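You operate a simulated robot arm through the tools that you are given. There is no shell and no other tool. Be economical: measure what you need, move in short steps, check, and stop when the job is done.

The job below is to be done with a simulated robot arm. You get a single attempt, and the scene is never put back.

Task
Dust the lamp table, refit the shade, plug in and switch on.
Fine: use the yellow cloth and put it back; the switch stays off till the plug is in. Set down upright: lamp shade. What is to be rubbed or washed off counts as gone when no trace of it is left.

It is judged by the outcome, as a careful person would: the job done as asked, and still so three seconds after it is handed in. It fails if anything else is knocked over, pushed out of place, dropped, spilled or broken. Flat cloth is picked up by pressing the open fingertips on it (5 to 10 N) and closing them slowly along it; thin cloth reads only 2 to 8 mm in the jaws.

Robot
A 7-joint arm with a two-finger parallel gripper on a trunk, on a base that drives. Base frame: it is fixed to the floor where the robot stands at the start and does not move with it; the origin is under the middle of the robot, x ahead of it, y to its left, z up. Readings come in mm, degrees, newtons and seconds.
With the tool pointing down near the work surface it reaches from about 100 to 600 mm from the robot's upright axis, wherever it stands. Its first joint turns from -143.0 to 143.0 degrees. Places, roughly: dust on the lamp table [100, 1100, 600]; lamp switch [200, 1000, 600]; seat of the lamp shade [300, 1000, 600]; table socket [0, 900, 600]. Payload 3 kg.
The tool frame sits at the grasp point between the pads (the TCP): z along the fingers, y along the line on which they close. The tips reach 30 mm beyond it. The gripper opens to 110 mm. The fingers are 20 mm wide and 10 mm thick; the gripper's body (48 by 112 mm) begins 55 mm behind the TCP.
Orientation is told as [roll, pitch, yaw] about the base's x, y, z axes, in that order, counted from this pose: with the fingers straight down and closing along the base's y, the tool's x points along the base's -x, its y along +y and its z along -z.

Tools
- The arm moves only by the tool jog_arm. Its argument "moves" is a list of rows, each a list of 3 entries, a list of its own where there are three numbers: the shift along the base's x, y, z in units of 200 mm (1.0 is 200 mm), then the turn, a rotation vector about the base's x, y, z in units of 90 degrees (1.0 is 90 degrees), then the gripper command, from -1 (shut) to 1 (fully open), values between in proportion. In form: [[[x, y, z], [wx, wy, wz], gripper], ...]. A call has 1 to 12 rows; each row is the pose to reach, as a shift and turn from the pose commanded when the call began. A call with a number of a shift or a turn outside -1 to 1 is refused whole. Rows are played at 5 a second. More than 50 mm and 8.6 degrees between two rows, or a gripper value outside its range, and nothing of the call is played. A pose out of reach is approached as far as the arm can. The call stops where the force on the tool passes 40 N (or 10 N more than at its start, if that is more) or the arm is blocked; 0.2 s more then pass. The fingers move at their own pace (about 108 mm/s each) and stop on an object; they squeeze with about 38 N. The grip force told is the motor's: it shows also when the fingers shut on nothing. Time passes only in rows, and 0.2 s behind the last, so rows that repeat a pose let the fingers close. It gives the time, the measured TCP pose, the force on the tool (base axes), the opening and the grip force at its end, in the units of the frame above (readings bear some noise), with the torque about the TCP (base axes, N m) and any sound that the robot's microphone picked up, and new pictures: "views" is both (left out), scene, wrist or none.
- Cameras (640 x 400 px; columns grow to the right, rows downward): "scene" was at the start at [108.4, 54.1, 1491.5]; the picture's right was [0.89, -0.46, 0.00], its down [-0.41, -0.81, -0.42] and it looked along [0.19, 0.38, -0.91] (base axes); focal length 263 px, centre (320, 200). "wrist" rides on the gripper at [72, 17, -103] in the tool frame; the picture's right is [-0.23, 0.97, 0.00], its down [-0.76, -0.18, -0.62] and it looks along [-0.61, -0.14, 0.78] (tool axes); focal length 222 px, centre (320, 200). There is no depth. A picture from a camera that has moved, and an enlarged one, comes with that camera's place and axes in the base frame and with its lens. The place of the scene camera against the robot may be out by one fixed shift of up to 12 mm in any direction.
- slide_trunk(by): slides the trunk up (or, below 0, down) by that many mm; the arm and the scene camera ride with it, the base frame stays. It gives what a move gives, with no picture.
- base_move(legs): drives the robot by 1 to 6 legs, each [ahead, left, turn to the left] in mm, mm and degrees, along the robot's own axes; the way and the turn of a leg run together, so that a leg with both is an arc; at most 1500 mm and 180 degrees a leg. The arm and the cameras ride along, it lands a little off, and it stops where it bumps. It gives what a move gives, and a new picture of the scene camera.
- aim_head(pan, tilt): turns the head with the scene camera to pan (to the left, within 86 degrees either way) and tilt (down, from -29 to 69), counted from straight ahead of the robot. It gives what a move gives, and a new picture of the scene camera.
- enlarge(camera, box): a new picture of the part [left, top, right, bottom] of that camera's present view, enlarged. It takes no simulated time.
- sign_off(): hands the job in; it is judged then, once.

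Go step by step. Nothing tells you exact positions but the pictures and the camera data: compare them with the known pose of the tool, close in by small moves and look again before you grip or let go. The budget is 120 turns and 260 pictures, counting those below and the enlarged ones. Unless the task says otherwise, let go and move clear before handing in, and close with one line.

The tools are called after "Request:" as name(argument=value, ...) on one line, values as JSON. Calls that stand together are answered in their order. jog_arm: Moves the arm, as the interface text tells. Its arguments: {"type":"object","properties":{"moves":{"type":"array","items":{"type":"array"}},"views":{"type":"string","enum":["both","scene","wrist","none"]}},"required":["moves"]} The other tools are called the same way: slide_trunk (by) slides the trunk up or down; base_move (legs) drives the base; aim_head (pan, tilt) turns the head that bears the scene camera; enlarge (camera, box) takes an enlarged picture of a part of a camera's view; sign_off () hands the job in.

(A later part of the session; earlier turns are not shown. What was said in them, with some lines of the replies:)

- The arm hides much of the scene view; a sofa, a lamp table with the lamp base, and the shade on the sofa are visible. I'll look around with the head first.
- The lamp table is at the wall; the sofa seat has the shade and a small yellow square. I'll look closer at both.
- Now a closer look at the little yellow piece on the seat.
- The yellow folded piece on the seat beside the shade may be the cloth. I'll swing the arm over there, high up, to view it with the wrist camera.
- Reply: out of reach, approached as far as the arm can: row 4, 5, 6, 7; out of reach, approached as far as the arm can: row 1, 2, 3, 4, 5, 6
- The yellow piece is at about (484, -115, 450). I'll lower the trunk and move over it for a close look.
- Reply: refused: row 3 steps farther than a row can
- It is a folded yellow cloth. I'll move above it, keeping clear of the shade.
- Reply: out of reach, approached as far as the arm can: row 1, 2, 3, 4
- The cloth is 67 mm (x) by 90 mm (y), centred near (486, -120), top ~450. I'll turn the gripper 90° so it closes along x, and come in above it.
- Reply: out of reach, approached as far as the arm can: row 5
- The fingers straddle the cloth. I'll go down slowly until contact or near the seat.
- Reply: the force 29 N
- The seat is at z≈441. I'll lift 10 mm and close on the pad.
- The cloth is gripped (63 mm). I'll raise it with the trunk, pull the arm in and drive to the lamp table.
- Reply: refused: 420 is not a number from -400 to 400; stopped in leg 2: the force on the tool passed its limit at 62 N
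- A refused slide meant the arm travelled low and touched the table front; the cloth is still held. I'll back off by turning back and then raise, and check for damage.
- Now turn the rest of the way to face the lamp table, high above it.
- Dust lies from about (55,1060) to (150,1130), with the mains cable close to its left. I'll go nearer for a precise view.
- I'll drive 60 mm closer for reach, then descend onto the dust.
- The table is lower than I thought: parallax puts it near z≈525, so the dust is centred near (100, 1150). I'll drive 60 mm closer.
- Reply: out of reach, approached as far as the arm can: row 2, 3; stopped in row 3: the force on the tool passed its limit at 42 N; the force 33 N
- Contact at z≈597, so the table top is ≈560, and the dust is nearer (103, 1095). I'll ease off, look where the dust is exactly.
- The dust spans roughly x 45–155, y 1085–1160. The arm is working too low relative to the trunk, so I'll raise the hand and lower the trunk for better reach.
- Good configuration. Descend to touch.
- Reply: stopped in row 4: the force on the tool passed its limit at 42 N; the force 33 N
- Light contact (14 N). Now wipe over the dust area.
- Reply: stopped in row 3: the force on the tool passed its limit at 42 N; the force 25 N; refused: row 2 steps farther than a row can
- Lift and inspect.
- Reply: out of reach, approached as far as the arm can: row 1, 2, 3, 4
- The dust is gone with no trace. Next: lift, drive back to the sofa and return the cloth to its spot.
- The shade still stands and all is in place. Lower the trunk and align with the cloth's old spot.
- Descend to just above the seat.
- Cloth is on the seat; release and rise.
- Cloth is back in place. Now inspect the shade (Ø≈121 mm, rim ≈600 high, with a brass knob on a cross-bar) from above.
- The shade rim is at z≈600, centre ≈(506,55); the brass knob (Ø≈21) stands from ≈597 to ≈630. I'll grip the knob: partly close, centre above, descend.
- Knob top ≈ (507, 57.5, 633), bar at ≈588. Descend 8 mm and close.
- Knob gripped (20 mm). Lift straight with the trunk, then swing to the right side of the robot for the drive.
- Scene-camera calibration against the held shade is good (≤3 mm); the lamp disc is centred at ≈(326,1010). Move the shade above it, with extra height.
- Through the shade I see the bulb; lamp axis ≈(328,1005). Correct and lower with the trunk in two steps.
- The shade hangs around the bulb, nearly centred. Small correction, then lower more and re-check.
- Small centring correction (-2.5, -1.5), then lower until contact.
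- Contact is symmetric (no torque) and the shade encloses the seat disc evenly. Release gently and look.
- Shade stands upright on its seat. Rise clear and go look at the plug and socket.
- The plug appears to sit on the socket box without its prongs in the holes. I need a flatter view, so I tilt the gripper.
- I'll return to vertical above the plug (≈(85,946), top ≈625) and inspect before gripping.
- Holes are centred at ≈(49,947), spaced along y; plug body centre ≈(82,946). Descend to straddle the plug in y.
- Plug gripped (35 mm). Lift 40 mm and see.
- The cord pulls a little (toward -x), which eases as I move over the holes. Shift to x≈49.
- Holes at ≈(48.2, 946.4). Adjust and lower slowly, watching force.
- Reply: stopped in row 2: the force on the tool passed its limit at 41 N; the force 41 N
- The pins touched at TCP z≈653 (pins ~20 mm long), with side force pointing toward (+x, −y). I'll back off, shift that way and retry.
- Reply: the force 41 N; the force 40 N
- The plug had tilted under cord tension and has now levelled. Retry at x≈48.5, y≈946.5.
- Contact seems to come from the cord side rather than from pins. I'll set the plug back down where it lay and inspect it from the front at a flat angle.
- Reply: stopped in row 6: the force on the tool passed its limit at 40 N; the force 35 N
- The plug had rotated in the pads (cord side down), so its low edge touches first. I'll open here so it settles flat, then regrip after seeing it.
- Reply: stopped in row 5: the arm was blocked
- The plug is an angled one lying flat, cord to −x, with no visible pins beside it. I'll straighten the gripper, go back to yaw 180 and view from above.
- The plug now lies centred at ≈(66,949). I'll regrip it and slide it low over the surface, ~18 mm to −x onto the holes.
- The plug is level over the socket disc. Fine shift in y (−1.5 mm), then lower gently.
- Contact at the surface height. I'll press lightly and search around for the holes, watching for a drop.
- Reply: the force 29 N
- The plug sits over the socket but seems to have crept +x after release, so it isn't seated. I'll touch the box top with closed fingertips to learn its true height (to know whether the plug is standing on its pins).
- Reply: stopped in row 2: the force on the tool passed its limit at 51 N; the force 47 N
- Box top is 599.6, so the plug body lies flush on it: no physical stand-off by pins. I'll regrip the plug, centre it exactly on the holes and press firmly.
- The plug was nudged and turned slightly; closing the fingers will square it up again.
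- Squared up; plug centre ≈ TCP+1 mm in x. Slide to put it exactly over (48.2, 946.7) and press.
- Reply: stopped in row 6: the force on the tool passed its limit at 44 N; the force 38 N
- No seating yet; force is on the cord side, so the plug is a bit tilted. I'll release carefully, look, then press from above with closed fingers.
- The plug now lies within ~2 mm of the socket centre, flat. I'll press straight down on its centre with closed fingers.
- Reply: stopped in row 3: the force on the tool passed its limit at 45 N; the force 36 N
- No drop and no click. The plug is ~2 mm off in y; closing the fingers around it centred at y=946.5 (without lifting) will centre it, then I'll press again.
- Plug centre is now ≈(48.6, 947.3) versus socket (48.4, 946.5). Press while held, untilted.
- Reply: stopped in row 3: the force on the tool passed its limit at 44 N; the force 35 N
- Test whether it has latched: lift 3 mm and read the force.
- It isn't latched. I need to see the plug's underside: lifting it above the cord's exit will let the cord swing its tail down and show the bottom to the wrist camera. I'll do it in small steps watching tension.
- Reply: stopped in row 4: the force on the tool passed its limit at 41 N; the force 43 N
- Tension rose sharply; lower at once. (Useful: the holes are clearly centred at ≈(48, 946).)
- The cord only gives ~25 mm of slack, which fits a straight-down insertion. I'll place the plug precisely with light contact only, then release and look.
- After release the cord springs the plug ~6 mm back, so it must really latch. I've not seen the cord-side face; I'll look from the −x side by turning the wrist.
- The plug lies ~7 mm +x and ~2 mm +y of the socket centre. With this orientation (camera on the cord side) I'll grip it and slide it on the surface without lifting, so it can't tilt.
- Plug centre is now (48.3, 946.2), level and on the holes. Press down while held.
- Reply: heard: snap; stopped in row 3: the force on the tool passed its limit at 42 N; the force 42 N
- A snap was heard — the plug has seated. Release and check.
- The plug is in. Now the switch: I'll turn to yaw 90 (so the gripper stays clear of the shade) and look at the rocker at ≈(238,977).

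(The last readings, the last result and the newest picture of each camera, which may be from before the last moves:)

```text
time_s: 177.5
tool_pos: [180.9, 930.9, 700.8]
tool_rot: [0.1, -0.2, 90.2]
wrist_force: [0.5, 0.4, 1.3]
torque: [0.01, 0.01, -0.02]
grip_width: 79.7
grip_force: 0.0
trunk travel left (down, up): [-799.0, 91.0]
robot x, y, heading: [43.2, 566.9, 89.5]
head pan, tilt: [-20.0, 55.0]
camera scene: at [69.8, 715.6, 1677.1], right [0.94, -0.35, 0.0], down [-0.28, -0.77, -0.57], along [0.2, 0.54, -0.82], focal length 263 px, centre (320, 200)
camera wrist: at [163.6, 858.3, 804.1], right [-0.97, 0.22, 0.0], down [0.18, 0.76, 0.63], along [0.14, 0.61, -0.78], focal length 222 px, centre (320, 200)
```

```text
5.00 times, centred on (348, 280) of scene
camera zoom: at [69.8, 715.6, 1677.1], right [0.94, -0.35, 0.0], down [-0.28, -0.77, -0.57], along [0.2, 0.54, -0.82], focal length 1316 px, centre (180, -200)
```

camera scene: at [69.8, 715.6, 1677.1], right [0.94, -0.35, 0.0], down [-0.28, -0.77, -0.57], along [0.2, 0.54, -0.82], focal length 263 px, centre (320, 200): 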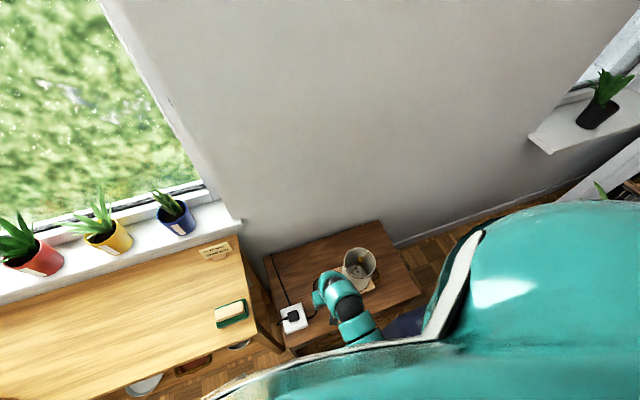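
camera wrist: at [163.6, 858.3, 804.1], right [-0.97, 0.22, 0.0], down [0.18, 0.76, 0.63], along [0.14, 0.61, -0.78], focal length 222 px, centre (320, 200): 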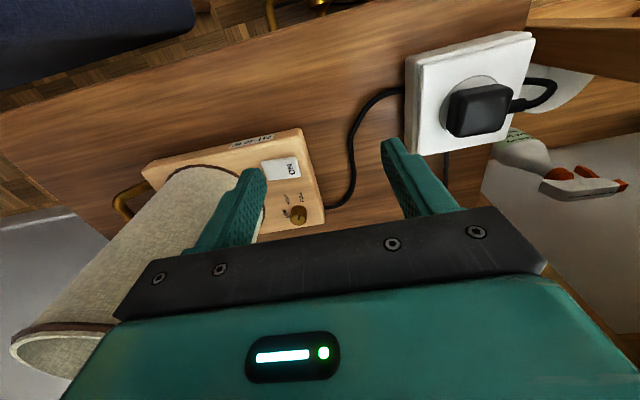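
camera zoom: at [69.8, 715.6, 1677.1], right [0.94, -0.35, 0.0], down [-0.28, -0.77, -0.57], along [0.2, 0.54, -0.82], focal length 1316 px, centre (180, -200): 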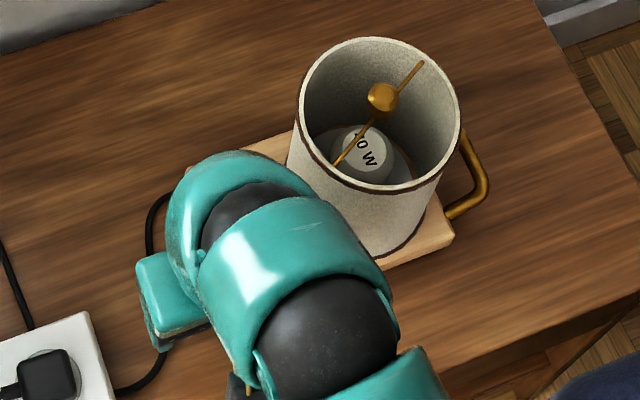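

The ON end of the rocker is at ≈(220,973). I'll press it with the +x finger (offset 45 mm), keeping the gripper body clear of the shade.

Request:
jog_arm(moves=[[[-0.02, 0.15, 0], [0, 0, 0], 0.45], [[-0.025, 0.21, -0.1], [0, 0, 0], 0.45], [[-0.025, 0.21, -0.28], [0, 0, 0], 0.45]], views="both")

Request:
enlarge(camera="wrist", box=[160, 110, 352, 260])

Request:
enlarge(camera="scene", box=[300, 240, 396, 320])

```text
time_s: 178.3
tool_pos: [176.2, 972.2, 644.4]
tool_rot: [0.1, -0.5, 90.1]
wrist_force: [0.1, 0.9, -0.6]
torque: [-0.03, -0.02, -0.01]
grip_width: 79.5
grip_force: 0.1
trunk travel left (down, up): [-799.0, 91.0]
robot x, y, heading: [42.8, 568.9, 89.5]
head pan, tilt: [-20.0, 55.0]
camera scene: at [69.9, 716.4, 1677.0], right [0.94, -0.35, 0.0], down [-0.28, -0.77, -0.57], along [0.2, 0.54, -0.82], focal length 263 px, centre (320, 200)
camera wrist: at [159.1, 900.1, 746.6], right [-0.97, 0.23, 0.0], down [0.18, 0.76, 0.63], along [0.14, 0.61, -0.78], focal length 222 px, centre (320, 200)
```

scene: 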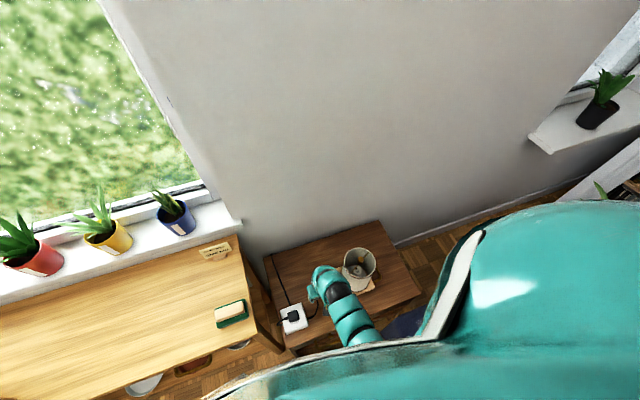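
wrist: 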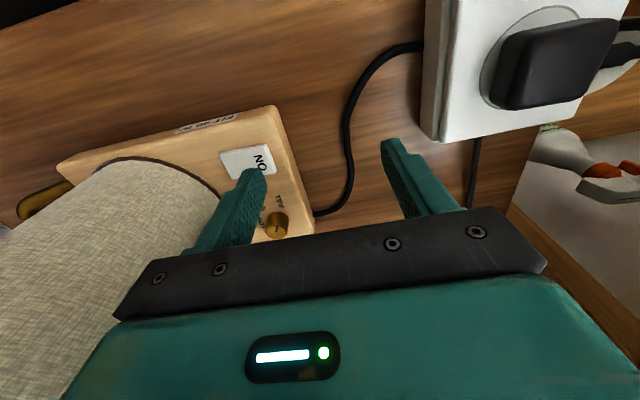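

```text
2.67 times, centred on (256, 185) of wrist
camera zoom: at [159.1, 900.1, 746.6], right [-0.97, 0.23, 0.0], down [0.18, 0.76, 0.63], along [0.14, 0.61, -0.78], focal length 592 px, centre (491, 240)
```

zoom: 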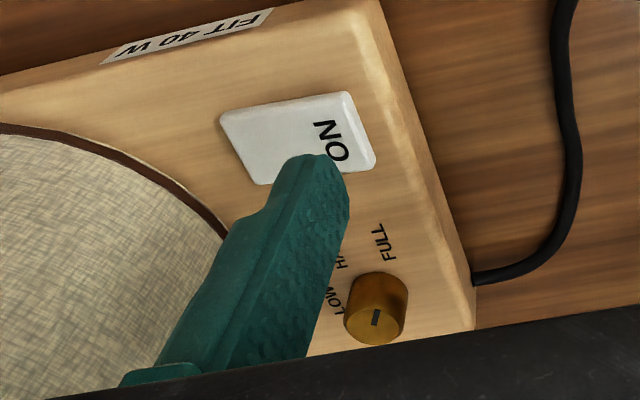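

```text
5.00 times, centred on (348, 280) of scene
camera zoom: at [69.9, 716.4, 1677.0], right [0.94, -0.35, 0.0], down [-0.28, -0.77, -0.57], along [0.2, 0.54, -0.82], focal length 1316 px, centre (180, -200)
```

zoom: 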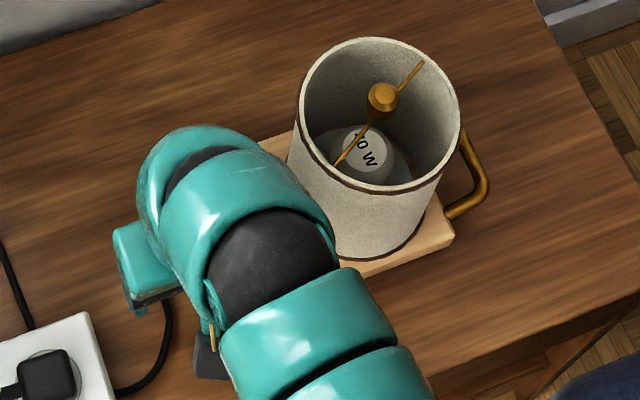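

The finger is over the ON end (rocker x 213–250, y≈970). Lower slowly and press.

Request:
jog_arm(moves=[[[-0.01, -0.01, -0.03], [0, 0, 0], 0.45], [[-0.01, -0.01, -0.06], [0, 0, 0], 0.45], [[-0.01, -0.01, -0.075], [0, 0, 0], 0.45], [[-0.01, -0.01, -0.085], [0, 0, 0], 0.45], [[-0.01, -0.01, -0.095], [0, 0, 0], 0.45]], views="none")

```text
time_s: 179.5
tool_pos: [172.3, 969.4, 626.1]
tool_rot: [0.1, -0.4, 89.9]
wrist_force: [0.0, -0.2, 1.5]
torque: [-0.07, -0.14, -0.03]
grip_width: 79.6
grip_force: 0.1
trunk travel left (down, up): [-799.0, 91.0]
robot x, y, heading: [46.7, 569.6, 89.7]
head pan, tilt: [-20.0, 55.0]
```

Request:
jog_arm(moves=[[[0.004, 0, -0.008], [0, 0, 0], 0.45], [[0.004, 0, -0.016], [0, 0, 0], 0.45], [[0.004, 0, -0.024], [0, 0, 0], 0.45], [[0.004, 0, -0.03], [0, 0, 0], 0.45]], views="both")

```text
time_s: 180.2
tool_pos: [174.0, 971.1, 626.7]
tool_rot: [0.0, -0.7, 89.9]
wrist_force: [-1.6, -14.3, 36.3]
torque: [-0.48, -1.71, -0.7]
grip_width: 78.7
grip_force: 0.0
trunk travel left (down, up): [-799.0, 91.0]
robot x, y, heading: [45.0, 569.8, 89.8]
head pan, tilt: [-20.0, 55.0]
stopped in row 3: the force on the tool passed its limit at 43 N (the readings are from after the stop); the commanded pose is now the measured one
camera scene: at [68.6, 711.5, 1677.9], right [0.94, -0.35, 0.0], down [-0.28, -0.77, -0.58], along [0.2, 0.54, -0.82], focal length 263 px, centre (320, 200)
camera wrist: at [156.4, 897.9, 728.3], right [-0.97, 0.23, 0.0], down [0.18, 0.75, 0.63], along [0.14, 0.62, -0.78], focal length 222 px, centre (320, 200)
```

scene: 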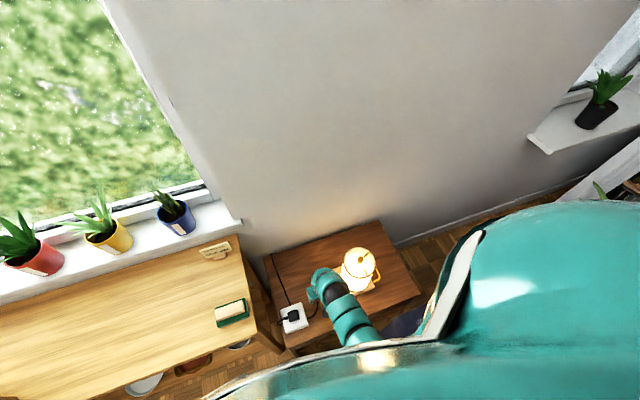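
wrist: 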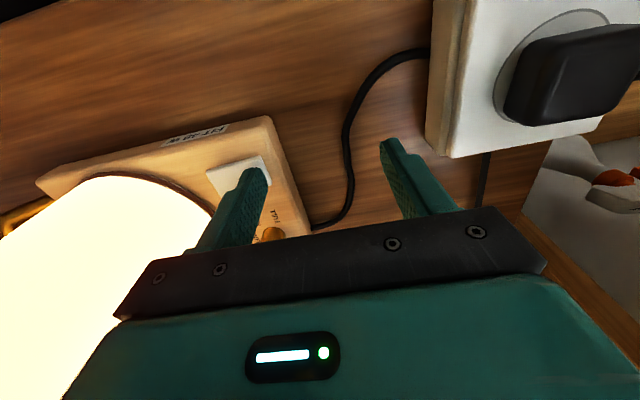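

The lamp is lit. Move straight up and clear, then check everything.

Request:
jog_arm(moves=[[[0, 0, 0.1], [0, 0, 0], 0.45], [[0, 0, 0.3], [0, 0, 0], 0.45], [[0, -0.1, 0.5], [0, 0, 0], 0.45], [[0, -0.25, 0.65], [0, 0, 0], 0.45], [[0, -0.4, 0.75], [0, 0, 0], 0.45]], views="scene")

Request:
base_move(legs=[[-120, 0, 0]])

Request:
enlarge(camera="scene", box=[230, 150, 422, 270])

```text
time_s: 181.4
tool_pos: [174.7, 890.8, 775.4]
tool_rot: [0.1, -0.6, 89.9]
wrist_force: [-0.7, -0.2, 0.0]
torque: [0.0, 0.01, -0.02]
grip_width: 79.9
grip_force: 0.1
trunk travel left (down, up): [-799.0, 91.0]
robot x, y, heading: [43.1, 565.7, 89.7]
head pan, tilt: [-20.0, 55.0]
camera scene: at [70.0, 714.3, 1677.2], right [0.94, -0.35, 0.0], down [-0.28, -0.77, -0.57], along [0.2, 0.54, -0.82], focal length 263 px, centre (320, 200)
```

scene: 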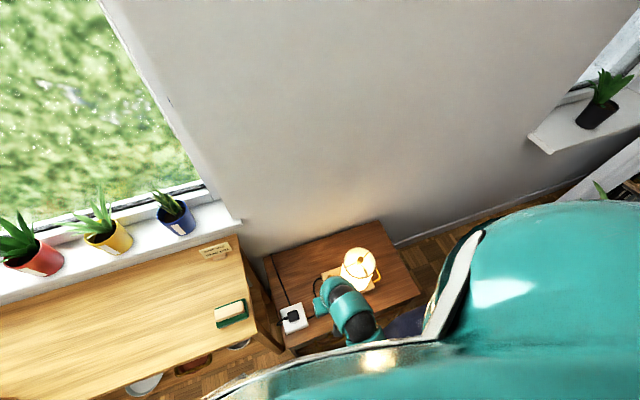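

```text
time_s: 182.7
tool_pos: [173.2, 769.4, 773.9]
tool_rot: [0.2, -0.6, 89.9]
wrist_force: [-0.5, 0.1, 0.3]
torque: [0.0, -0.01, 0.02]
grip_width: 80.0
grip_force: 0.1
trunk travel left (down, up): [-799.0, 91.0]
robot x, y, heading: [40.5, 447.1, 89.7]
head pan, tilt: [-20.0, 55.0]
camera scene: at [69.5, 592.5, 1677.3], right [0.94, -0.35, 0.0], down [-0.29, -0.77, -0.57], along [0.2, 0.54, -0.82], focal length 263 px, centre (320, 200)
```

scene: 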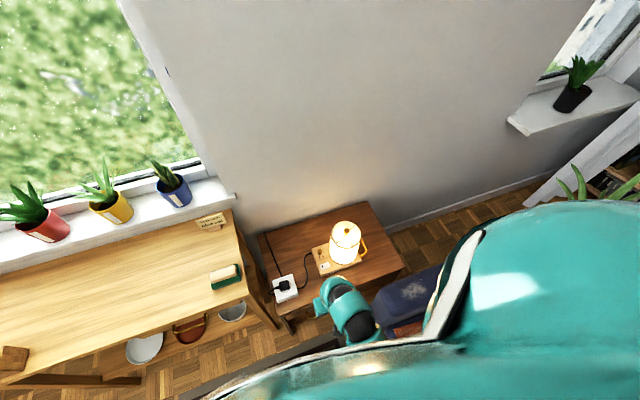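

```text
3.33 times, centred on (326, 210) of scene
camera zoom: at [69.5, 592.5, 1677.3], right [0.94, -0.35, 0.0], down [-0.29, -0.77, -0.57], along [0.2, 0.54, -0.82], focal length 877 px, centre (300, 167)
```

zoom: 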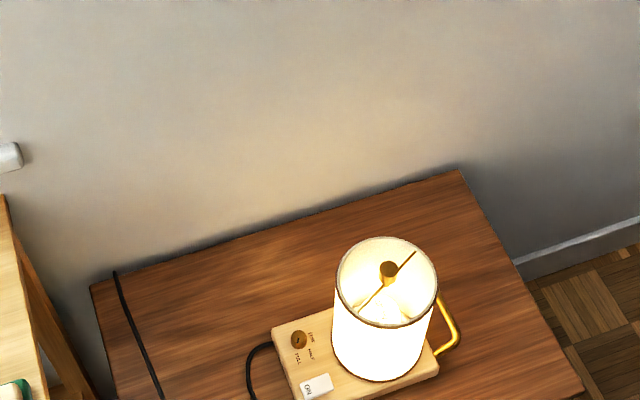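

Request:
enlarge(camera="scene", box=[250, 220, 346, 300])

```text
5.00 times, centred on (298, 260) of scene
camera zoom: at [69.5, 592.5, 1677.3], right [0.94, -0.35, 0.0], down [-0.29, -0.77, -0.57], along [0.2, 0.54, -0.82], focal length 1316 px, centre (430, -100)
```

zoom: 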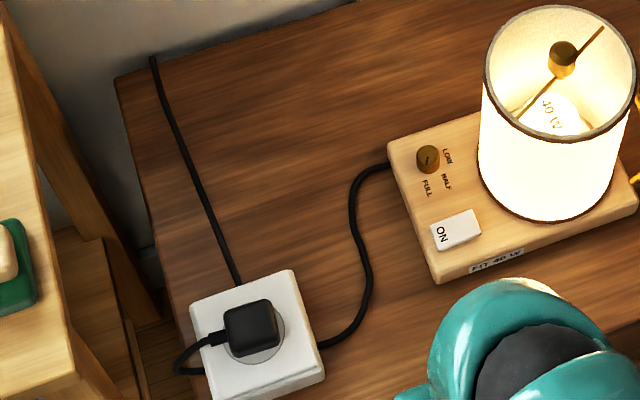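

The table is clean, the shade stands upright on its seat, the plug is in and the lamp is on. The cloth is back on the sofa and the arm is clear, so I'm handing the job in.

Request:
sign_off()

```text
The job is handed in.
```

I dusted the lamp table with the yellow cloth and put the cloth back on the sofa, refitted the shade upright, plugged the lamp in, and only then switched it on; the lamp is lit. On the first drive to the table the gripper bumped its front once at about 62 N; I saw nothing shifted or damaged.
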